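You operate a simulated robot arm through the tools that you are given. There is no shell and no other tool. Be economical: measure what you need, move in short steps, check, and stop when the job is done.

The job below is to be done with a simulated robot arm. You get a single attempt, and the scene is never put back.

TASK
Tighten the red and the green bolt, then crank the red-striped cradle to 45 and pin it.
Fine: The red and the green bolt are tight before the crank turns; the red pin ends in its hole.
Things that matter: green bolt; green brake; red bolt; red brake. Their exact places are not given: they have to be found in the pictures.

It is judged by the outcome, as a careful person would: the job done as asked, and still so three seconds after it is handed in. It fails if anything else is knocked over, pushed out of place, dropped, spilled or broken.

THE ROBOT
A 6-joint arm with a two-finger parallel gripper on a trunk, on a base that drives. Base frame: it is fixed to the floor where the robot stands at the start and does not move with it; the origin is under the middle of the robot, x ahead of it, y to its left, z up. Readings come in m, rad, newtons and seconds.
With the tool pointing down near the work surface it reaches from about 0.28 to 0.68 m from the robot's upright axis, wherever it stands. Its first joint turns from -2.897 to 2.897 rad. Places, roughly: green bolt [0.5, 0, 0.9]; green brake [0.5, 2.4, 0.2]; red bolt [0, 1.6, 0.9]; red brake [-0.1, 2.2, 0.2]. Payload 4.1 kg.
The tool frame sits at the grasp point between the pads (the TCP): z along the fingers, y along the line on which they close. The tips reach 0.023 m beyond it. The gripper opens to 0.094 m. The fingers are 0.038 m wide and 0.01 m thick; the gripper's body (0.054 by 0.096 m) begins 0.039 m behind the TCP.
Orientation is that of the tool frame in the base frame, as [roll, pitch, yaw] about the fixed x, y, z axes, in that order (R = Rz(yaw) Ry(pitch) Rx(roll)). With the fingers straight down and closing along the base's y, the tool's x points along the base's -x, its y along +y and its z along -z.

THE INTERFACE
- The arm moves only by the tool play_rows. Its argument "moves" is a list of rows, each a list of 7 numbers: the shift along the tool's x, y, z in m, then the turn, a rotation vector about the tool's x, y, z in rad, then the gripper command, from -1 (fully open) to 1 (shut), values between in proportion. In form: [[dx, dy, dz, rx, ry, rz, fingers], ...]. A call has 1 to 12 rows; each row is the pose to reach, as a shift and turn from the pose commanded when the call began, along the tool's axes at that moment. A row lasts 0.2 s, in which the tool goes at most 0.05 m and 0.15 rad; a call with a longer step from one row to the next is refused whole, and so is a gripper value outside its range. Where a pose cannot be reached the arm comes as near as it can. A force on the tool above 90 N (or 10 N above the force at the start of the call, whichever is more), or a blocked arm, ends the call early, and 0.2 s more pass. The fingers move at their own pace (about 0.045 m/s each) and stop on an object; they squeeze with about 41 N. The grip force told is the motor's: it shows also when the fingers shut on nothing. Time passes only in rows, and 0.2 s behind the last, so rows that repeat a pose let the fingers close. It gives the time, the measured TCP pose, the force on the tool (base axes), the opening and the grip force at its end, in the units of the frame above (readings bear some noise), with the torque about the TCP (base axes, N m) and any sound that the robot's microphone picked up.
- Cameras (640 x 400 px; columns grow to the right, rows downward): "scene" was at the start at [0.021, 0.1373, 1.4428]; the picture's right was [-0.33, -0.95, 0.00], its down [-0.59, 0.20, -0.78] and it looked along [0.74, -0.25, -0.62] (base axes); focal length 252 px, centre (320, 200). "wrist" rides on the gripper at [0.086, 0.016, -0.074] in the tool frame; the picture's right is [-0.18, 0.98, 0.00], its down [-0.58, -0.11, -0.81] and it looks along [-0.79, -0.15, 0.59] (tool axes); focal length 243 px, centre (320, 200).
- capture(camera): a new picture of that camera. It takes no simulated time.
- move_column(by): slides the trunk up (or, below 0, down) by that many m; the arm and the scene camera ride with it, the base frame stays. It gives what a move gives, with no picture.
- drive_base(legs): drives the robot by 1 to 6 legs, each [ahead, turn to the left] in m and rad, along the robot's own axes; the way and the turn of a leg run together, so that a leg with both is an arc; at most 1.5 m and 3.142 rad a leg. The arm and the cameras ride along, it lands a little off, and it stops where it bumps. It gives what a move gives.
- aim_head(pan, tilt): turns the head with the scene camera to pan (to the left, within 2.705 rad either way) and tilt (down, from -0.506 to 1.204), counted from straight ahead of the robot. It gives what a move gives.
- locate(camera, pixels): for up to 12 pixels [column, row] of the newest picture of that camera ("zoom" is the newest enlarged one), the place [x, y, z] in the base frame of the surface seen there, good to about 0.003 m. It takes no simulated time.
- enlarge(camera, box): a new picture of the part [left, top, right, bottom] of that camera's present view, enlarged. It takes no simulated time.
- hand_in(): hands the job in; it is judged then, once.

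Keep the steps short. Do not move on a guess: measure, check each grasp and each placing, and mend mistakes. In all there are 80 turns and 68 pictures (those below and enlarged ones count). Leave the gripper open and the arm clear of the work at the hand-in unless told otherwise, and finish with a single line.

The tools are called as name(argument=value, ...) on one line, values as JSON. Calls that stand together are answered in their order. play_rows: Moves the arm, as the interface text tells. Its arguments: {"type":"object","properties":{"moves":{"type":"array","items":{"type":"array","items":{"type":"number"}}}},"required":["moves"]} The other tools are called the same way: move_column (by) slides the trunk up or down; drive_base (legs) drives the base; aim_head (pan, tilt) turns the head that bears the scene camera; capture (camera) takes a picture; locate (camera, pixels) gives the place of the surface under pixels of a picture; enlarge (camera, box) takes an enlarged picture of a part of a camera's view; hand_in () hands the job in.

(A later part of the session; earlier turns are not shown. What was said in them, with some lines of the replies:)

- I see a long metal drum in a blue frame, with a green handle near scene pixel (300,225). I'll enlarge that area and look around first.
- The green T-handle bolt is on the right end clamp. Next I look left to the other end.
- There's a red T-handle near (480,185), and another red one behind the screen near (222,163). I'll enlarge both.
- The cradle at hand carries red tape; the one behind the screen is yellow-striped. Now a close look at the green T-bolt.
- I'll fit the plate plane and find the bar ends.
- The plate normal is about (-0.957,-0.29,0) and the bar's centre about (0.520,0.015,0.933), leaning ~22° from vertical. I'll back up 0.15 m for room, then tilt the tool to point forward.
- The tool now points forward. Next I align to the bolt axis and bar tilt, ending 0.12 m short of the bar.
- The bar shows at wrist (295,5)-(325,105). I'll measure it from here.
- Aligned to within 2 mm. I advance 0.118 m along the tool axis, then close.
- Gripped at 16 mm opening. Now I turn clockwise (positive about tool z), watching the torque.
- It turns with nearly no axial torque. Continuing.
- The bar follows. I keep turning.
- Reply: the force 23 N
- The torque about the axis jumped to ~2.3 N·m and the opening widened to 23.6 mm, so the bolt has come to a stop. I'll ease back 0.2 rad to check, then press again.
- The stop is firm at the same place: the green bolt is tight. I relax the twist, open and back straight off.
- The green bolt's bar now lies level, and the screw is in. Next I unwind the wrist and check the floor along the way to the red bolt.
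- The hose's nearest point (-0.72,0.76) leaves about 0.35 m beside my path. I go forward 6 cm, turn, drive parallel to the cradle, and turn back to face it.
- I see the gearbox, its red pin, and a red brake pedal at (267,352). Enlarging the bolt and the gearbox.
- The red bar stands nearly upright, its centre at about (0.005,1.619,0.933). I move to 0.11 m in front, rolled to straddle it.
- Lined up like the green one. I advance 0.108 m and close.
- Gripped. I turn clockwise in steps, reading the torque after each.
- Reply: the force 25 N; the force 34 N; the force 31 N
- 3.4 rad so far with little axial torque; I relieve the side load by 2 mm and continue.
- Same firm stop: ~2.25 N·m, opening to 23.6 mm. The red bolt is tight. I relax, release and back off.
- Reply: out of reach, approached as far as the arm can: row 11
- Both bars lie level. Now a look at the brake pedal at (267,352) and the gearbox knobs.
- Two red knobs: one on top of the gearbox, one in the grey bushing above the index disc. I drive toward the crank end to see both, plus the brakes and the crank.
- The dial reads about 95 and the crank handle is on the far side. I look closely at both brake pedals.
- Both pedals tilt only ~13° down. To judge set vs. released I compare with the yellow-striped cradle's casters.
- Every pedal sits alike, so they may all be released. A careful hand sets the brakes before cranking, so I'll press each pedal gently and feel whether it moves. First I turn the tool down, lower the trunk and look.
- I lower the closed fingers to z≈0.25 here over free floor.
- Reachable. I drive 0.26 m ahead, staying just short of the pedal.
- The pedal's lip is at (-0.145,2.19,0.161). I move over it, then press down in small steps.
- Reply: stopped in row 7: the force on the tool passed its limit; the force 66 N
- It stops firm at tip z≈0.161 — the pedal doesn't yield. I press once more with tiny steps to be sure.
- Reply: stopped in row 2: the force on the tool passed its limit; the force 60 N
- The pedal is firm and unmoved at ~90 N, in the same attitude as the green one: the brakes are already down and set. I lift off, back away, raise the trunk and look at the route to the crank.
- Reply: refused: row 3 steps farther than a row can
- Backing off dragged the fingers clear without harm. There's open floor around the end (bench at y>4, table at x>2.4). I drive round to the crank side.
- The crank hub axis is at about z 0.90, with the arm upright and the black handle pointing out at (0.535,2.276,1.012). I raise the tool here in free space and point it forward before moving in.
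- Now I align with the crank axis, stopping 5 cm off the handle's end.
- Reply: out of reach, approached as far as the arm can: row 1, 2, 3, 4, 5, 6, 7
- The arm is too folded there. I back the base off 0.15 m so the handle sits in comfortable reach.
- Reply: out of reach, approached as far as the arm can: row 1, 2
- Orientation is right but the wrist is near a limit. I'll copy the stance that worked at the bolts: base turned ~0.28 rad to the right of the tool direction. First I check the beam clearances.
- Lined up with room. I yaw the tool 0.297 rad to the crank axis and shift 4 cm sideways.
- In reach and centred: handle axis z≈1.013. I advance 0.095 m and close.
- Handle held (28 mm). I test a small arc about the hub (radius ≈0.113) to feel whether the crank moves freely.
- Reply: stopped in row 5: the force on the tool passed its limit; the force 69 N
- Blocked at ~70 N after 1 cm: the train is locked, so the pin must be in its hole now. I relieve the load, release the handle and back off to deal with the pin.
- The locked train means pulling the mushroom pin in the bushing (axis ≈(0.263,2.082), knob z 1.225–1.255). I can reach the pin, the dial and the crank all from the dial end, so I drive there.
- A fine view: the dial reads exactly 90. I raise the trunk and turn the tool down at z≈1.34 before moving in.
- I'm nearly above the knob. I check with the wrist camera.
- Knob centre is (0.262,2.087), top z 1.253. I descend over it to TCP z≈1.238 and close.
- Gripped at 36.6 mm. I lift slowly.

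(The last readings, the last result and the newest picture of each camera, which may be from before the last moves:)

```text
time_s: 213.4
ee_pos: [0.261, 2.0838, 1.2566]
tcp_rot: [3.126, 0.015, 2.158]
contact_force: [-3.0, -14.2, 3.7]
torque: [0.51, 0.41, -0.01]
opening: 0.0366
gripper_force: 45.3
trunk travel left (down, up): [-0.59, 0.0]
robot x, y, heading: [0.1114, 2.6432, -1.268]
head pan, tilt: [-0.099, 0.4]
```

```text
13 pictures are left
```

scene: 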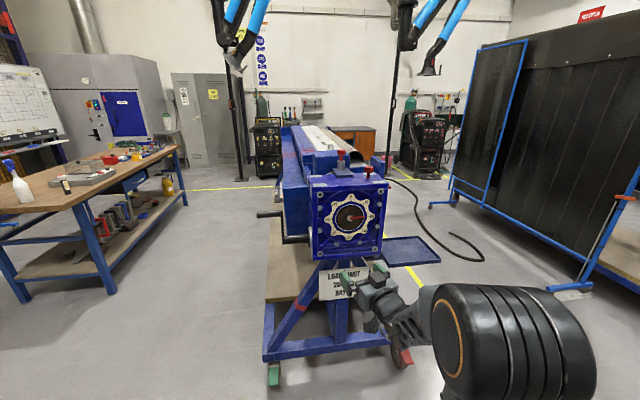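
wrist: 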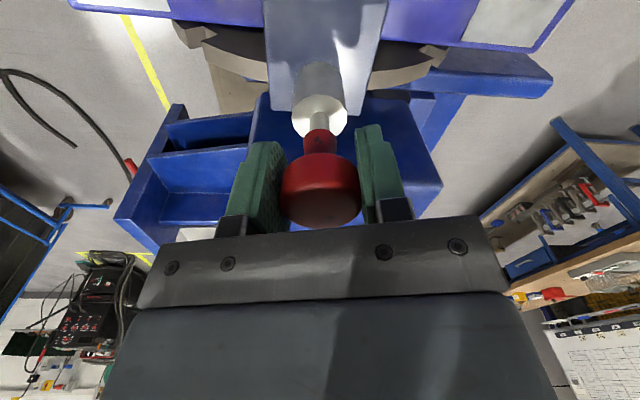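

It lifts freely, showing the steel shank. I lift further in steps to learn its travel.

play_rows(moves=[[0, 0, -0.005, 0, 0, 0, 1], [0, 0, -0.01, 0, 0, 0, 1], [0, 0, -0.015, 0, 0, 0, 1], [0, 0, -0.02, 0, 0, 0, 1], [0, 0, -0.025, 0, 0, 0, 1]])

capture(camera="wrist")

```text
time_s: 214.6
ee_pos: [0.2615, 2.0824, 1.2778]
tcp_rot: [3.123, 0.003, 2.155]
contact_force: [-6.5, -3.9, -35.7]
torque: [0.02, 0.13, -0.08]
opening: 0.0369
gripper_force: 44.9
trunk travel left (down, up): [-0.59, 0.0]
robot x, y, heading: [0.1082, 2.6498, -1.267]
head pan, tilt: [-0.099, 0.4]
```

```text
12 pictures are left
```

wrist: 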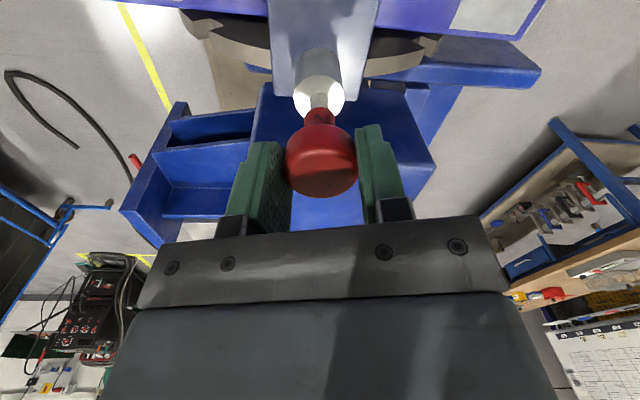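

The travel ends (−36 N): the pin is captive. I open gently to see whether it stays up.

play_rows(moves=[[0, 0, 0.002, 0, 0, 0, 1], [0, 0, 0.002, 0, 0, 0, 0.2], [0, 0, 0.002, 0, 0, 0, 0.0], [0, 0, 0.002, 0, 0, 0, -0.3]])

capture(camera="wrist")

locate(camera="wrist", pixels=[[320, 170], [315, 150], [320, 185]])

```text
time_s: 215.6
ee_pos: [0.2623, 2.0873, 1.2802]
tcp_rot: [3.126, 0.011, 2.157]
contact_force: [0.8, -0.3, -0.5]
torque: [0.01, 0.02, -0.01]
opening: 0.0612
gripper_force: 0.0
trunk travel left (down, up): [-0.59, 0.0]
robot x, y, heading: [0.1095, 2.6463, -1.268]
head pan, tilt: [-0.099, 0.4]
```

```text
11 pictures are left
```

wrist: 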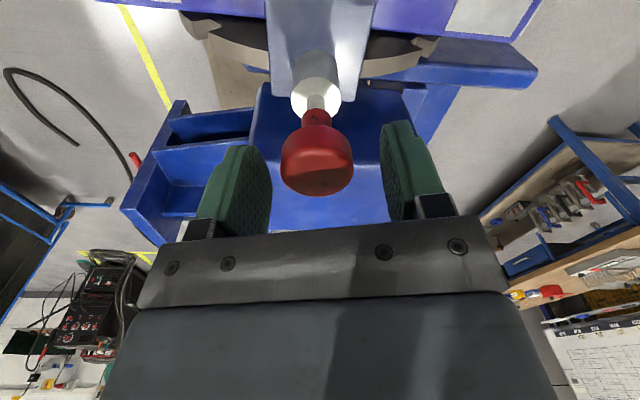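

```text
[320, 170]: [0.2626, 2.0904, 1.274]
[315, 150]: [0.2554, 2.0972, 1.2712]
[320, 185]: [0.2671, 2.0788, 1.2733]
```

The pin stays up by itself (top now z 1.2735, 20 mm raised). I climb clear and move above the crank handle, turning the camera side away from the gearbox.

play_rows(moves=[[0, 0, -0.03, 0, 0, 0, -0.3], [0, 0, -0.06, 0, 0, 0, -0.3], [0, 0.033, -0.06, 0, 0, 0.14, -0.3], [0, 0.066, -0.06, 0, 0, 0.28, -0.3], [0, 0.1, -0.06, 0, 0, 0.42, -0.3], [0, 0.133, -0.06, 0, 0, 0.56, -0.5], [0, 0.166, -0.06, 0, 0, 0.7, -0.5], [0, 0.2, -0.06, 0, 0, 0.84, -1], [0, 0.233, -0.06, 0, 0, 0.98, -1], [0.006, 0.266, -0.06, 0, 0, 1.12, -1], [0.006, 0.3, -0.06, 0, 0, 1.26, -1], [0.006, 0.332, -0.06, 0, 0, 1.4, -1]])

play_rows(moves=[[0, 0, 0, 0, 0, 0.15, -1], [0, 0, 0, 0, 0, 0.3, -1], [0, 0, 0, 0, 0, 0.45, -1]])

move_column(by=-0.19)

capture(camera="wrist")

```text
time_s: 218.2
ee_pos: [0.5344, 2.2766, 1.3425]
tcp_rot: [3.13, -0.013, 0.755]
contact_force: [0.0, -0.4, 0.1]
torque: [-0.02, 0.01, -0.02]
opening: 0.094
gripper_force: 0.1
trunk travel left (down, up): [-0.59, 0.0]
robot x, y, heading: [0.1081, 2.6463, -1.27]
head pan, tilt: [-0.099, 0.4]
```

```text
time_s: 219.0
ee_pos: [0.5336, 2.2744, 1.3438]
tcp_rot: [3.135, -0.018, 0.302]
contact_force: [-0.1, 0.1, 0.2]
torque: [-0.04, -0.01, 0.01]
opening: 0.0941
gripper_force: 0.0
trunk travel left (down, up): [-0.59, 0.0]
robot x, y, heading: [0.1127, 2.6443, -1.271]
head pan, tilt: [-0.099, 0.4]
```

```text
time_s: 221.1
ee_pos: [0.5327, 2.2761, 1.1531]
tcp_rot: [3.137, -0.016, 0.307]
contact_force: [-0.1, 0.0, 0.8]
torque: [-0.02, 0.04, 0.02]
opening: 0.0941
gripper_force: 0.0
trunk travel left (down, up): [-0.4, 0.19]
robot x, y, heading: [0.1094, 2.6458, -1.271]
head pan, tilt: [-0.099, 0.4]
```

```text
10 pictures are left
```

wrist: 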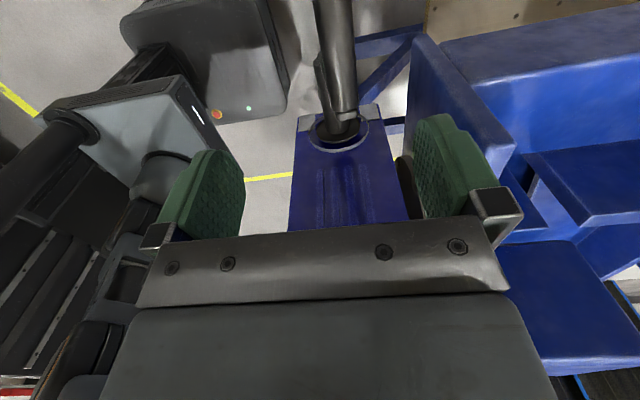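

locate(camera="wrist", pixels=[[332, 10], [335, 50], [338, 90], [342, 112], [335, 130], [345, 148], [320, 130]])

```text
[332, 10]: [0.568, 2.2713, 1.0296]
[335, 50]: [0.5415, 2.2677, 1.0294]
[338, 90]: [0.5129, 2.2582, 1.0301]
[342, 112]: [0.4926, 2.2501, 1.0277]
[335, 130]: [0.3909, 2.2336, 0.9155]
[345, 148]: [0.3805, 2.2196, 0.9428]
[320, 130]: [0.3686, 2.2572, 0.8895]
```

The handle's top is z 1.0297, ~1 cm toward the cradle; hub axis z≈0.9045, radius ≈0.111. I descend on the handle, fingers closing across it.

play_rows(moves=[[0, 0.011, 0.045, 0, 0, 0, -1], [0, 0.011, 0.09, 0, 0, 0, -1], [0, 0.011, 0.12, 0, 0, 0, -1], [0, 0.011, 0.1375, 0, 0, 0, -1], [0, 0.011, 0.1375, 0, 0, 0, 1], [0, 0.011, 0.1375, 0, 0, 0, 1], [0, 0.011, 0.1375, 0, 0, 0, 1], [0, 0.011, 0.1375, 0, 0, 0, 1], [0, 0.011, 0.1375, 0, 0, 0, 1]])

```text
time_s: 223.1
ee_pos: [0.5397, 2.2618, 1.0163]
tcp_rot: [3.132, -0.02, 0.308]
contact_force: [6.4, -11.6, 2.9]
torque: [-0.37, -0.33, 1.21]
opening: 0.0279
gripper_force: 44.8
trunk travel left (down, up): [-0.4, 0.19]
robot x, y, heading: [0.1087, 2.6449, -1.274]
head pan, tilt: [-0.099, 0.4]
```

Held. I test-turn a 0.5 rad arc toward the cradle side.

play_rows(moves=[[0, 0.0109, 0.0021, 0, 0, 0, 1], [0, 0.0215, 0.0053, 0, 0, 0, 1], [0, 0.0318, 0.0095, 0, 0, 0, 1], [0, 0.0416, 0.0147, 0, 0, 0, 1], [0, 0.0508, 0.0209, 0, 0, 0, 1]])

```text
time_s: 224.3
ee_pos: [0.5545, 2.2182, 0.996]
tcp_rot: [3.136, -0.018, 0.307]
contact_force: [-7.1, 13.2, 5.5]
torque: [0.47, -0.09, 1.2]
opening: 0.028
gripper_force: 45.2
trunk travel left (down, up): [-0.4, 0.19]
robot x, y, heading: [0.1133, 2.6457, -1.269]
head pan, tilt: [-0.099, 0.4]
```

It turns freely now. I carry on to the bottom of the circle.

play_rows(moves=[[0, 0.0265, 0.0281, 0, 0, 0, 1], [0, 0.0418, 0.0636, 0, 0, 0, 1], [0, 0.0439, 0.1022, 0, 0, 0, 1], [0, 0.0327, 0.1392, 0, 0, 0, 1], [0, 0.0095, 0.1701, 0, 0, 0, 1], [0, -0.0229, 0.1912, 0, 0, 0, 1], [0, -0.0606, 0.1999, 0, 0, 0, 1]])

aim_head(pan=0.15, tilt=0.75)

capture(camera="scene")

```text
time_s: 225.2
ee_pos: [0.5696, 2.1616, 0.8878]
tcp_rot: [3.097, -0.028, 0.305]
contact_force: [14.9, -26.9, -12.2]
torque: [0.35, 0.6, 1.64]
opening: 0.0281
gripper_force: 45.2
trunk travel left (down, up): [-0.4, 0.19]
robot x, y, heading: [0.1097, 2.6458, -1.275]
head pan, tilt: [-0.099, 0.4]
stopped in row 4: the force on the tool passed its limit (the readings are from after the stop); the commanded pose is now the measured one
```

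```text
time_s: 226.0
ee_pos: [0.57, 2.1608, 0.8895]
tcp_rot: [3.098, -0.029, 0.3]
contact_force: [18.4, -38.8, -9.2]
torque: [0.3, 1.45, 1.79]
opening: 0.0282
gripper_force: 45.1
trunk travel left (down, up): [-0.4, 0.19]
robot x, y, heading: [0.1127, 2.6461, -1.269]
head pan, tilt: [0.15, 0.75]
```

```text
9 pictures are left
```

scene: 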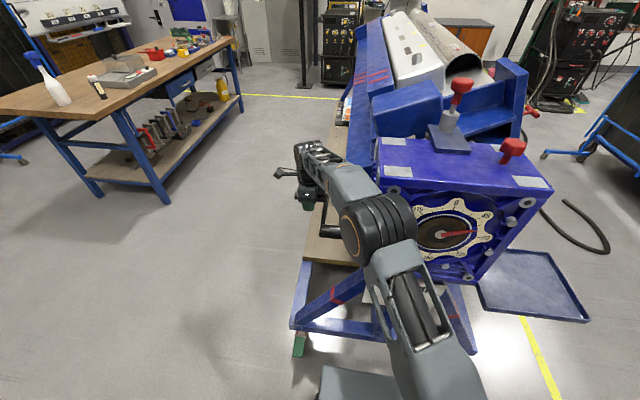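

enlarge(camera="scene", box=[395, 185, 505, 285])

```text
4.00 times, centred on (450, 235) of scene
```

zoom: 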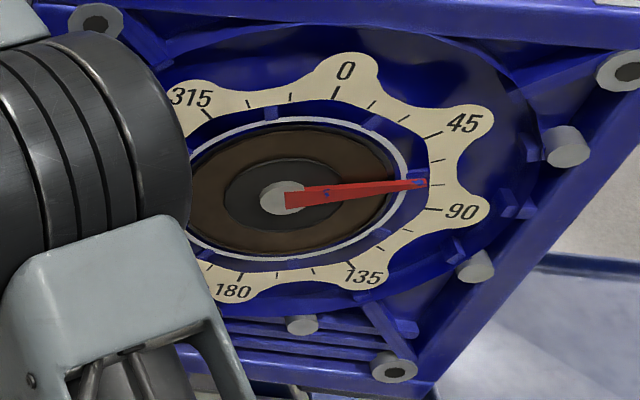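

The dial already reads ~75 after a quarter turn: 6:1 and the right way. So 45 comes at three quarters of a turn. The path shows hub z≈0.890, r≈0.1255; I continue on that circle.

play_rows(moves=[[0, 0.0026, 0.0213, 0.02, 0, 0, 1], [0, -0.0082, 0.0505, 0.04, 0, 0, 1], [0, -0.0301, 0.081, 0.04, 0, 0, 1], [0, -0.0599, 0.1036, 0.04, 0, 0, 1], [0, -0.0953, 0.1165, 0.04, 0, 0, 1]])

```text
time_s: 227.0
ee_pos: [0.5583, 2.199, 0.7959]
tcp_rot: [3.122, -0.029, 0.319]
contact_force: [12.8, -20.7, -12.0]
torque: [1.72, 1.98, 1.19]
opening: 0.0281
gripper_force: 44.8
trunk travel left (down, up): [-0.4, 0.19]
robot x, y, heading: [0.1142, 2.6448, -1.275]
head pan, tilt: [0.15, 0.75]
stopped in row 4: the force on the tool passed its limit (the readings are from after the stop); the commanded pose is now the measured one
```

The load is mostly radial; the true radius is nearer 0.128. I go on with smaller, slower steps.

play_rows(moves=[[0, -0.0044, 0.0093, 0, 0, 0, 1], [0, -0.0175, 0.0176, 0.01, 0, 0, 1], [0, -0.0326, 0.0246, 0.02, 0, 0, 1], [0, -0.0485, 0.0296, 0.02, 0, 0, 1], [0, -0.0649, 0.0325, 0.02, 0, 0, 1], [0, -0.0817, 0.0333, 0.02, 0, 0, 1], [0, -0.0981, 0.032, 0.02, 0, 0, 1], [0, -0.1143, 0.0284, 0.02, 0, 0, 1]])

```text
time_s: 228.1
ee_pos: [0.546, 2.2415, 0.7698]
tcp_rot: [3.118, -0.034, 0.344]
contact_force: [8.4, -26.0, -10.7]
torque: [3.44, 1.6, 3.95]
opening: 0.0722
gripper_force: 44.7
trunk travel left (down, up): [-0.4, 0.19]
robot x, y, heading: [0.1095, 2.6459, -1.285]
head pan, tilt: [0.15, 0.75]
stopped in row 5: the force on the tool passed its limit (the readings are from after the stop); the commanded pose is now the measured one
```

The opening jumped to 72 mm — something is prying the fingers. I look before anything else.

capture(camera="wrist")

```text
7 pictures are left
```

wrist: 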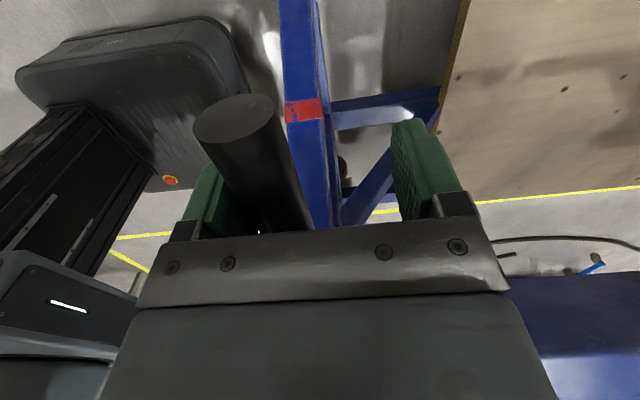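

locate(camera="wrist", pixels=[[225, 120], [240, 118], [265, 120], [275, 150], [290, 190], [300, 220], [215, 170], [410, 140], [215, 200], [245, 185]])

```text
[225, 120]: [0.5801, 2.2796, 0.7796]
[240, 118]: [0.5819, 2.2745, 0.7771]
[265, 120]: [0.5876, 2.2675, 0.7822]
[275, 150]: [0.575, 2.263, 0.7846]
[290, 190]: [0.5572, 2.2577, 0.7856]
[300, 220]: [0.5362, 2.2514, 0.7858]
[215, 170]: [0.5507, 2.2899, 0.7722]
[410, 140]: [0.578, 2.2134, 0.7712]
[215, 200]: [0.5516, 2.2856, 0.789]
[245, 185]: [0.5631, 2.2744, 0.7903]
```

The handle is truly at (0.581,2.276,0.778) at its end, i.e. 22 mm ahead of and 8 mm above my TCP; so hub z≈0.897, r≈0.119. I recentre on the handle.

play_rows(moves=[[0, -0.008, -0.004, 0.01, 0, 0, 1], [0, -0.016, -0.008, 0.02, 0, -0.02, 1], [0, -0.022, -0.008, 0.02, 0, -0.03, 1], [0, -0.022, -0.008, 0.02, 0, -0.03, 1]])

```text
time_s: 228.6
ee_pos: [0.5462, 2.2434, 0.7687]
tcp_rot: [3.118, -0.036, 0.36]
contact_force: [28.3, -41.1, -39.0]
torque: [4.32, 0.6, 4.78]
opening: 0.071
gripper_force: 45.7
trunk travel left (down, up): [-0.4, 0.19]
robot x, y, heading: [0.1113, 2.6413, -1.282]
head pan, tilt: [0.15, 0.75]
stopped in row 2: the force on the tool passed its limit (the readings are from after the stop); the commanded pose is now the measured one
```

The hand itself is blocked on the hub side — most likely the wrist touches the crank arm. I ease off, open, shift 2.8 cm outward along the handle, recentre and regrip.

play_rows(moves=[[0, 0.004, 0.004, 0, 0, 0, 0], [0, 0.004, 0.004, 0, 0, 0, -1], [0, 0.004, 0.004, 0, 0, 0, -1], [0.014, 0.004, 0.004, 0.01, 0.01, -0.03, -1], [0.028, 0.004, 0.004, 0.02, 0.03, -0.05, -1], [0.028, 0.004, 0.004, 0.02, 0.03, -0.05, -1]])

play_rows(moves=[[0, -0.008, -0.004, 0, 0, 0, -1], [0, -0.016, -0.008, 0, 0, 0, -1], [0, -0.024, -0.01, 0, 0, 0, -1], [0, -0.024, -0.01, 0, 0, 0, -1]])

capture(camera="wrist")

locate(camera="wrist", pixels=[[280, 80], [300, 80], [320, 80], [340, 80], [300, 120], [320, 120], [340, 120], [310, 160], [330, 160], [320, 190]])

```text
time_s: 230.0
ee_pos: [0.5697, 2.2564, 0.7743]
tcp_rot: [3.134, -0.068, 0.402]
contact_force: [0.7, 0.2, 0.3]
torque: [-0.03, 0.02, 0.0]
opening: 0.0945
gripper_force: 0.0
trunk travel left (down, up): [-0.4, 0.19]
robot x, y, heading: [0.1119, 2.6429, -1.286]
head pan, tilt: [0.15, 0.75]
```

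```text
time_s: 231.0
ee_pos: [0.5604, 2.2766, 0.7834]
tcp_rot: [3.132, -0.067, 0.401]
contact_force: [0.7, -0.1, 0.9]
torque: [0.0, 0.0, -0.01]
opening: 0.0941
gripper_force: 0.0
trunk travel left (down, up): [-0.4, 0.19]
robot x, y, heading: [0.1116, 2.6427, -1.285]
head pan, tilt: [0.15, 0.75]
```

```text
6 pictures are left
```

wrist: 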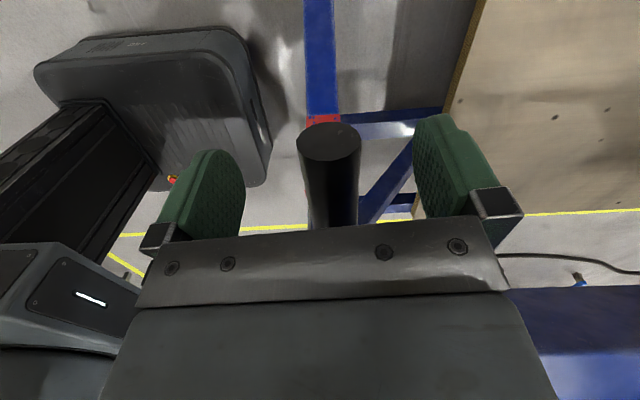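

```text
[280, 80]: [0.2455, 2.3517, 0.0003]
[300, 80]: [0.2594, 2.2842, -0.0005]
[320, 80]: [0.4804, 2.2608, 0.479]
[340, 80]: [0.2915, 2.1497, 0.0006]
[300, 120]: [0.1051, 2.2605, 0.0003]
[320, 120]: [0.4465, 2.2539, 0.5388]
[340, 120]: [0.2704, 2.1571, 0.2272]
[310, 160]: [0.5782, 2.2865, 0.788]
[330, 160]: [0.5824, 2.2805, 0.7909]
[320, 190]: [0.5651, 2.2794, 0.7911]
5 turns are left
```

Centred on the handle with no contact, and it stays put. I straighten the tool, grip, and follow the last quarter turn on the corrected circle (r 0.1195, hub z 0.8965) to the three-quarter position, then read the dial.

play_rows(moves=[[0, 0, 0.006, 0, -0.034, 0.048, -1], [0, 0, 0.006, 0, -0.067, 0.096, -1], [0, 0, 0.006, 0, -0.067, 0.096, 1], [0, 0, 0.006, 0, -0.067, 0.096, 1], [0, 0, 0.006, 0, -0.067, 0.096, 1], [0, 0, 0.006, 0, -0.067, 0.096, 1], [0, 0, 0.006, 0, -0.067, 0.096, 1]])

play_rows(moves=[[0, -0.0161, -0.0004, 0, 0, 0, 1], [0, -0.0322, -0.0028, 0, 0, 0, 1], [0, -0.0476, -0.0073, 0, 0, 0, 1], [0, -0.0625, -0.0139, 0, 0, 0, 1], [0, -0.0762, -0.0224, 0, 0, 0, 1], [0, -0.0887, -0.0328, 0, 0, 0, 1], [0, -0.0996, -0.0446, 0, 0, 0, 1], [0, -0.1088, -0.0578, 0, 0, 0, 1], [0, -0.1163, -0.0722, 0, 0, 0, 1], [0, -0.1216, -0.0875, 0, 0, 0, 1], [0, -0.1249, -0.1034, 0, 0, 0, 1], [0, -0.126, -0.1195, 0, 0, 0, 1]])

enlarge(camera="scene", box=[395, 185, 505, 285])

```text
time_s: 232.6
ee_pos: [0.5628, 2.2723, 0.7759]
tcp_rot: [3.133, -0.004, 0.308]
contact_force: [8.9, -31.2, -3.1]
torque: [0.69, -1.12, 1.62]
opening: 0.028
gripper_force: 45.1
trunk travel left (down, up): [-0.4, 0.19]
robot x, y, heading: [0.1187, 2.6443, -1.291]
head pan, tilt: [0.15, 0.75]
```

```text
time_s: 235.2
ee_pos: [0.5239, 2.3966, 0.8938]
tcp_rot: [3.14, 0.001, 0.306]
contact_force: [3.5, -24.0, -29.4]
torque: [-0.26, -0.24, 1.31]
opening: 0.0272
gripper_force: 44.9
trunk travel left (down, up): [-0.4, 0.19]
robot x, y, heading: [0.1123, 2.6451, -1.289]
head pan, tilt: [0.15, 0.75]
```

```text
4.00 times, centred on (450, 235) of scene
4 turns are left
```

zoom: 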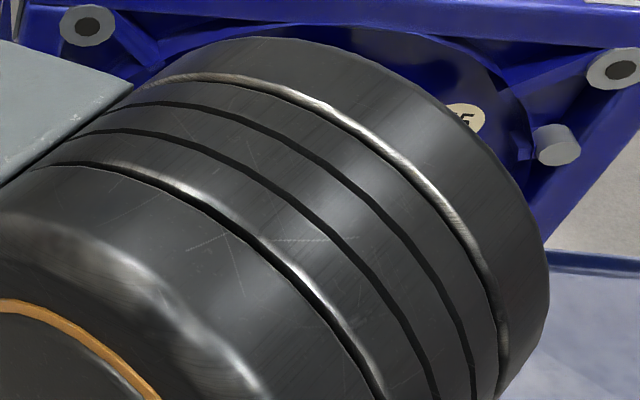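

The arc finished cleanly; the handle now sits at the three-quarter point (z 0.894 against hub 0.8965). Now I release, rise clear, go above the pin, press it down with closed fingers, lift, and check the knob's height and the dial.

play_rows(moves=[[0, 0, 0, 0, 0, 0, -1], [0, 0, 0, 0, 0, 0, -1], [0, 0, 0, 0, 0, 0, -1], [0, 0, 0, 0, 0, 0, -1], [0, 0, -0.04, 0, 0, 0, -1], [0, 0, -0.08, 0, 0, 0, -1], [0, 0, -0.12, 0, 0, 0, -1], [0, 0, -0.16, 0, 0, 0, -1], [0, 0, -0.205, 0, 0, 0, -1], [0, 0, -0.25, 0, 0, 0, -1]])

move_column(by=0.19)

play_rows(moves=[[-0.031, 0.0197, 0, 0, 0, -0.1427, 1], [-0.0621, 0.0394, 0, 0, 0, -0.2855, 1], [-0.0932, 0.0591, 0, 0, 0, -0.4282, 1], [-0.1242, 0.0788, 0, 0, 0, -0.571, 1], [-0.1553, 0.0985, 0, 0, 0, -0.7137, 1], [-0.1863, 0.1183, 0, 0, 0, -0.8565, 1], [-0.2174, 0.138, 0, 0, 0, -0.9992, 1], [-0.2484, 0.1577, 0, 0, 0, -1.142, 1], [-0.2795, 0.1774, 0, 0, 0, -1.2847, 1], [-0.3105, 0.1971, 0, 0, 0, -1.4275, 1], [-0.3416, 0.2168, 0, 0, 0, -1.57, 1], [-0.3416, 0.2168, 0, 0, 0, -1.57, 1]])

play_rows(moves=[[0, 0, 0.02, 0, 0, 0, 1], [0, 0, 0.034, 0, 0, 0, 1], [0, 0, 0.04, 0, 0, 0, 1], [0, 0, 0.044, 0, 0, 0, 1], [0, 0, 0.048, 0, 0, 0, 1], [0, 0, 0.052, 0, 0, 0, 1], [0, 0, 0.056, 0, 0, 0, 1], [0, 0, 0.06, 0, 0, 0, 1], [0, 0, 0.063, 0, 0, 0, 1]])

play_rows(moves=[[0, 0, -0.03, 0, 0, 0, 1], [0, 0, -0.06, 0, 0, 0, 1]])

capture(camera="wrist")

locate(camera="wrist", pixels=[[305, 90], [320, 90], [330, 90], [320, 110], [305, 105], [320, 70], [335, 105], [320, 130]])

aim_head(pan=-0.3, tilt=0.9)

capture(camera="scene")

```text
time_s: 237.4
ee_pos: [0.5216, 2.3985, 1.1441]
tcp_rot: [3.137, -0.003, 0.304]
contact_force: [0.2, 0.2, 0.2]
torque: [0.0, 0.01, -0.01]
opening: 0.094
gripper_force: 0.1
trunk travel left (down, up): [-0.4, 0.19]
robot x, y, heading: [0.1107, 2.6446, -1.283]
head pan, tilt: [0.15, 0.75]
```

```text
time_s: 239.5
ee_pos: [0.5219, 2.3988, 1.334]
tcp_rot: [3.139, -0.002, 0.302]
contact_force: [0.0, -0.5, 0.0]
torque: [0.02, 0.01, 0.02]
opening: 0.0938
gripper_force: 0.0
trunk travel left (down, up): [-0.59, 0.0]
robot x, y, heading: [0.1112, 2.642, -1.286]
head pan, tilt: [0.15, 0.75]
```

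```text
time_s: 242.1
ee_pos: [0.2605, 2.0911, 1.333]
tcp_rot: [3.139, 0.006, 1.876]
contact_force: [0.4, -0.4, -0.3]
torque: [0.03, -0.04, 0.02]
opening: 0.0
gripper_force: 41.0
trunk travel left (down, up): [-0.59, 0.0]
robot x, y, heading: [0.1113, 2.6418, -1.286]
head pan, tilt: [0.15, 0.75]
```

```text
time_s: 244.1
ee_pos: [0.2606, 2.0898, 1.2858]
tcp_rot: [-3.141, 0.04, 1.874]
contact_force: [8.1, -22.7, 84.7]
torque: [-0.36, -0.08, 0.21]
opening: 0.0
gripper_force: 41.2
trunk travel left (down, up): [-0.59, 0.0]
robot x, y, heading: [0.1108, 2.6423, -1.287]
head pan, tilt: [0.15, 0.75]
```

```text
time_s: 244.7
ee_pos: [0.2609, 2.0899, 1.3302]
tcp_rot: [3.14, 0.0, 1.874]
contact_force: [0.3, 0.3, -0.1]
torque: [-0.02, 0.03, 0.03]
opening: 0.0
gripper_force: 41.0
trunk travel left (down, up): [-0.59, 0.0]
robot x, y, heading: [0.1137, 2.6442, -1.285]
head pan, tilt: [0.15, 0.75]
```

```text
4 pictures are left
```

wrist: 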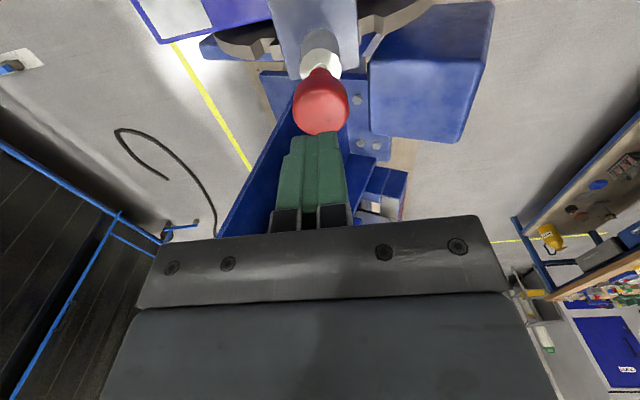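

```text
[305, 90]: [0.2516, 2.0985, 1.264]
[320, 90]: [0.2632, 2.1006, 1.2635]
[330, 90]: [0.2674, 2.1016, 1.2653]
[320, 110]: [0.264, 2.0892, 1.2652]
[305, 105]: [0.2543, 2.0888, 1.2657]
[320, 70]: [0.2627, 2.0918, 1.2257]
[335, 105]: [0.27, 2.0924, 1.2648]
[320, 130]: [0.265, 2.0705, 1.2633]
```

```text
time_s: 245.6
ee_pos: [0.2604, 2.0893, 1.3316]
tcp_rot: [3.14, 0.006, 1.875]
contact_force: [-0.3, 0.4, 0.3]
torque: [-0.01, -0.03, -0.01]
opening: 0.0003
gripper_force: 40.6
trunk travel left (down, up): [-0.59, 0.0]
robot x, y, heading: [0.1123, 2.6412, -1.286]
head pan, tilt: [-0.3, 0.901]
```

```text
3 pictures are left
3 turns are left
```

scene: 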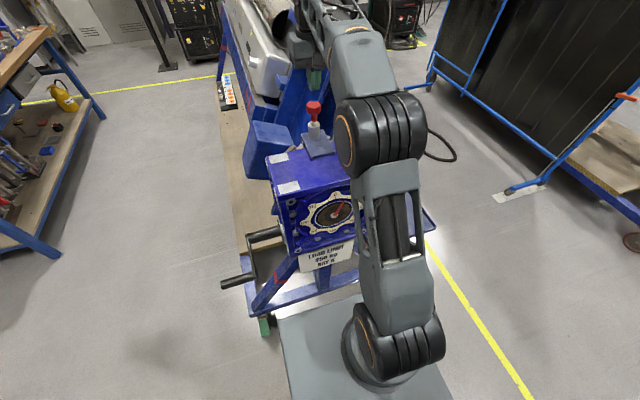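

The knob sits at z 1.265 — only half down, so the pin rests on the disc, slightly off its hole. I read the dial closely and, in the same go, return to the crank handle and regrip it for a fine correction.

enlarge(camera="scene", box=[300, 188, 364, 238])

play_rows(moves=[[0.0196, 0.0311, 0, 0, 0, 0.1427, 1], [0.0392, 0.0622, 0, 0, 0, 0.2855, 1], [0.0588, 0.0932, 0, 0, 0, 0.4282, 1], [0.0784, 0.1243, 0, 0, 0, 0.571, 1], [0.098, 0.1554, 0, 0, 0, 0.7137, 1], [0.1175, 0.1865, 0, 0, 0, 0.8565, 0], [0.1371, 0.2176, 0, 0, 0, 0.9992, -1], [0.1567, 0.2487, 0, 0, 0, 1.142, -1], [0.1763, 0.2797, 0, 0, 0, 1.2847, -1], [0.1959, 0.3108, 0, 0, 0, 1.4275, -1], [0.2155, 0.3419, 0, 0, 0, 1.57, -1], [0.2155, 0.3419, 0, 0, 0, 1.57, -1]])

move_column(by=-0.19)

play_rows(moves=[[0, 0, 0.05, 0, 0, 0, -1], [0, 0, 0.1, 0, 0, 0, -1], [0, 0, 0.15, 0, 0, 0, -1], [0, 0, 0.2, 0, 0, 0, -1], [0, 0, 0.235, 0, 0, 0, -1], [0, 0, 0.249, 0, 0, 0, -1], [0, 0, 0.249, 0, 0, 0, 1], [0, 0, 0.249, 0, 0, 0, 1], [0, 0, 0.249, 0, 0, 0, 1], [0, 0, 0.249, 0, 0, 0, 1], [0, 0, 0.249, 0, 0, 0, 1]])

```text
8.00 times, centred on (332, 213) of scene
```

zoom: 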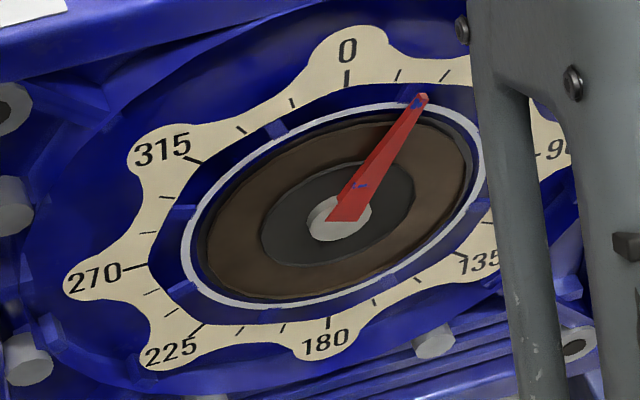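

```text
time_s: 248.2
ee_pos: [0.5239, 2.3964, 1.3303]
tcp_rot: [3.137, -0.003, 0.303]
contact_force: [-0.7, 0.2, 0.2]
torque: [0.0, -0.03, 0.0]
opening: 0.094
gripper_force: 0.1
trunk travel left (down, up): [-0.59, 0.0]
robot x, y, heading: [0.1151, 2.6433, -1.286]
head pan, tilt: [-0.3, 0.901]
```

```text
time_s: 250.2
ee_pos: [0.5227, 2.3956, 1.1405]
tcp_rot: [3.137, -0.002, 0.305]
contact_force: [0.3, -0.4, -0.3]
torque: [0.02, -0.01, -0.01]
opening: 0.094
gripper_force: 0.1
trunk travel left (down, up): [-0.4, 0.19]
robot x, y, heading: [0.1124, 2.64, -1.285]
head pan, tilt: [-0.3, 0.901]
```

```text
time_s: 252.7
ee_pos: [0.5248, 2.3964, 0.8896]
tcp_rot: [3.137, -0.001, 0.308]
contact_force: [-4.8, 16.9, -4.3]
torque: [0.26, -0.12, 1.18]
opening: 0.0279
gripper_force: 45.3
trunk travel left (down, up): [-0.4, 0.19]
robot x, y, heading: [0.1161, 2.641, -1.281]
head pan, tilt: [-0.3, 0.901]
2 turns are left
```

Fitted against the tick marks, the pointer reads ≈22.5 and earlier it was ≈69.5, so the ratio is 4:1 and 45 lies at exactly half a turn: handle straight below the hub. I crank back a quarter turn to there, slide off the handle, press the pin again, and check the knob height and the dial.

play_rows(moves=[[0, -0.0007, 0.0118, 0, 0, 0, 1], [0, 0.0036, 0.03, 0, 0, 0, 1], [0, 0.0108, 0.0473, 0, 0, 0, 1], [0, 0.0206, 0.0633, 0, 0, 0, 1], [0, 0.0328, 0.0776, 0, 0, 0, 1], [0, 0.047, 0.0898, 0, 0, 0, 1], [0, 0.063, 0.0995, 0, 0, 0, 1], [0, 0.0803, 0.1067, 0, 0, 0, 1], [0, 0.0986, 0.1111, 0, 0, 0, 1], [0, 0.1173, 0.1126, 0, 0, 0, 1], [0, 0.1173, 0.1126, 0, 0, 0, 1], [0, 0.1173, 0.1126, 0, 0, 0, 1]])

play_rows(moves=[[0, 0, 0, 0, 0, 0, -1], [0, 0, 0, 0, 0, 0, -1], [0, 0, 0, 0, 0, 0, -1], [0, 0, 0, 0, 0, 0, -1], [0.035, 0, 0, 0, 0, 0, -1], [0.07, 0, 0, 0, 0, 0, -1]])

play_rows(moves=[[0, 0, -0.0407, 0, 0, 0, -1], [0, 0, -0.0814, 0, 0, 0, -1], [0, 0, -0.122, 0, 0, 0, -1], [0, 0, -0.1627, 0, 0, 0, -1], [0, 0, -0.2034, 0, 0, 0, -1], [0, 0, -0.244, 0, 0, 0, -1], [0, 0, -0.2847, 0, 0, 0, -1], [0, 0, -0.3254, 0, 0, 0, -1], [0, 0, -0.366, 0, 0, 0, -1]])

move_column(by=0.19)

play_rows(moves=[[-0.0374, 0.0089, 0, 0, 0, -0.1427, 1], [-0.0749, 0.0177, 0, 0, 0, -0.2855, 1], [-0.1123, 0.0266, 0, 0, 0, -0.4282, 1], [-0.1497, 0.0355, 0, 0, 0, -0.571, 1], [-0.1872, 0.0444, 0, 0, 0, -0.7137, 1], [-0.2246, 0.0532, 0, 0, 0, -0.8565, 1], [-0.2621, 0.0621, 0, 0, 0, -0.9992, 1], [-0.2995, 0.071, 0, 0, 0, -1.142, 1], [-0.3369, 0.0799, 0, 0, 0, -1.2847, 1], [-0.3744, 0.0887, 0, 0, 0, -1.4275, 1], [-0.4118, 0.0976, 0, 0, 0, -1.57, 1], [-0.4118, 0.0976, 0, 0, 0, -1.57, 1]])

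play_rows(moves=[[0, 0, 0.03, 0, 0, 0, 1], [0, 0, 0.044, 0, 0, 0, 1], [0, 0, 0.05, 0, 0, 0, 1], [0, 0, 0.054, 0, 0, 0, 1], [0, 0, 0.058, 0, 0, 0, 1], [0, 0, 0.06, 0, 0, 0, 1], [0, 0, 0.062, 0, 0, 0, 1], [0, 0, 0.064, 0, 0, 0, 1], [0, 0, 0.066, 0, 0, 0, 1]])

play_rows(moves=[[0, 0, -0.03, 0, 0, 0, 1], [0, 0, -0.06, 0, 0, 0, 1]])

capture(camera="wrist")

locate(camera="wrist", pixels=[[320, 110], [305, 105], [335, 105], [320, 100], [310, 95], [320, 120], [300, 110], [325, 90]])

enlarge(camera="scene", box=[300, 188, 364, 238])

```text
time_s: 255.2
ee_pos: [0.5597, 2.281, 0.7792]
tcp_rot: [3.136, 0.0, 0.305]
contact_force: [-3.1, 12.3, -8.2]
torque: [-0.64, 0.96, 1.8]
opening: 0.0281
gripper_force: 45.0
trunk travel left (down, up): [-0.4, 0.19]
robot x, y, heading: [0.1133, 2.6398, -1.285]
head pan, tilt: [-0.3, 0.901]
```

```text
time_s: 256.6
ee_pos: [0.6268, 2.3035, 0.7787]
tcp_rot: [3.137, -0.002, 0.304]
contact_force: [-0.5, -0.2, 0.0]
torque: [-0.03, -0.03, -0.01]
opening: 0.094
gripper_force: 0.0
trunk travel left (down, up): [-0.4, 0.19]
robot x, y, heading: [0.1154, 2.6423, -1.291]
head pan, tilt: [-0.3, 0.901]
```

```text
time_s: 258.6
ee_pos: [0.6133, 2.3121, 1.1365]
tcp_rot: [3.139, 0.0, 0.303]
contact_force: [1.3, 0.6, -1.3]
torque: [-0.01, 0.03, 0.01]
opening: 0.0942
gripper_force: 0.0
out of reach, approached as far as the arm can: row 9
trunk travel left (down, up): [-0.4, 0.19]
robot x, y, heading: [0.1126, 2.6408, -1.286]
head pan, tilt: [-0.3, 0.901]
```

```text
time_s: 260.7
ee_pos: [0.6147, 2.3129, 1.3277]
tcp_rot: [3.135, -0.001, 0.304]
contact_force: [0.4, 0.4, 0.0]
torque: [-0.03, 0.0, 0.02]
opening: 0.094
gripper_force: 0.1
trunk travel left (down, up): [-0.59, 0.0]
robot x, y, heading: [0.1102, 2.6413, -1.285]
head pan, tilt: [-0.3, 0.901]
```

```text
time_s: 263.3
ee_pos: [0.2481, 2.0929, 1.3261]
tcp_rot: [3.139, 0.005, 1.878]
contact_force: [-1.1, 0.0, -0.1]
torque: [0.03, 0.02, -0.02]
opening: 0.0
gripper_force: 41.1
trunk travel left (down, up): [-0.59, 0.0]
robot x, y, heading: [0.1117, 2.6412, -1.289]
head pan, tilt: [-0.3, 0.901]
```

```text
time_s: 265.3
ee_pos: [0.2472, 2.0951, 1.2728]
tcp_rot: [-3.141, 0.034, 1.873]
contact_force: [0.4, -23.0, 72.5]
torque: [-1.02, -0.41, -0.23]
opening: 0.0001
gripper_force: 40.9
trunk travel left (down, up): [-0.59, 0.0]
robot x, y, heading: [0.1132, 2.6473, -1.288]
head pan, tilt: [-0.3, 0.901]
```

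```text
time_s: 265.9
ee_pos: [0.2514, 2.095, 1.3192]
tcp_rot: [3.136, 0.001, 1.876]
contact_force: [0.0, 0.9, -0.7]
torque: [0.02, 0.02, 0.02]
opening: 0.0
gripper_force: 41.4
trunk travel left (down, up): [-0.59, 0.0]
robot x, y, heading: [0.1121, 2.6397, -1.283]
head pan, tilt: [-0.3, 0.901]
```

```text
1 pictures are left
```

wrist: 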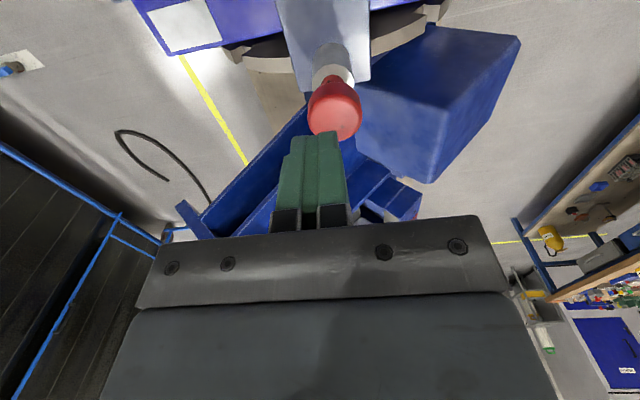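

```text
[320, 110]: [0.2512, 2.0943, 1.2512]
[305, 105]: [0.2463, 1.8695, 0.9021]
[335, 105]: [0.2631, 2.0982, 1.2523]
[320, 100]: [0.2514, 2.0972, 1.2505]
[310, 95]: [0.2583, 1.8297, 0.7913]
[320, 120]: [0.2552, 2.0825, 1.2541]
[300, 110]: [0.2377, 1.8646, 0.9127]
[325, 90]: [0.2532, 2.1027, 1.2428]
```

```text
8.00 times, centred on (332, 213) of scene
1 turns are left
```

zoom: 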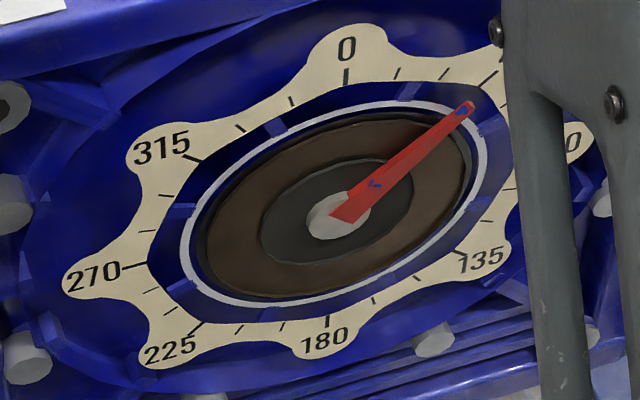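

The knob is fully down again (z 1.252) and the pointer stands on 45. I open the gripper, rise, back the robot clear and hand in.

play_rows(moves=[[0, 0, -0.02, 0, 0, 0, 1], [0, 0, -0.03, 0, 0, 0, -1], [0, 0, -0.03, 0, 0, 0, -1], [0, 0, -0.03, 0, 0, 0, -1], [0, 0, -0.03, 0, 0, 0, -1], [0, 0, -0.03, 0, 0, 0, -1]])

drive_base(legs=[[-0.4, 0]])

hand_in()

```text
time_s: 267.3
ee_pos: [0.2498, 2.0939, 1.3512]
tcp_rot: [3.141, 0.006, 1.874]
contact_force: [-0.1, 0.5, 0.4]
torque: [-0.02, -0.01, -0.01]
opening: 0.0942
gripper_force: 0.1
trunk travel left (down, up): [-0.59, 0.0]
robot x, y, heading: [0.1119, 2.6414, -1.281]
head pan, tilt: [-0.3, 0.901]
```

```text
time_s: 269.8
ee_pos: [0.1363, 2.4821, 1.3508]
tcp_rot: [3.14, 0.005, 1.875]
contact_force: [0.8, -0.6, 0.4]
torque: [-0.05, -0.01, -0.01]
opening: 0.0939
gripper_force: 0.1
trunk travel left (down, up): [-0.59, 0.0]
robot x, y, heading: [-0.0007, 3.0306, -1.281]
head pan, tilt: [-0.3, 0.901]
```

```text
The job is handed in.
```

Handed in: both bolts were tightened to a firm stop before any cranking, the red-striped cradle reads 45 on its dial (I overshot to about 22 and cranked back), and the red pin is fully down in its hole.
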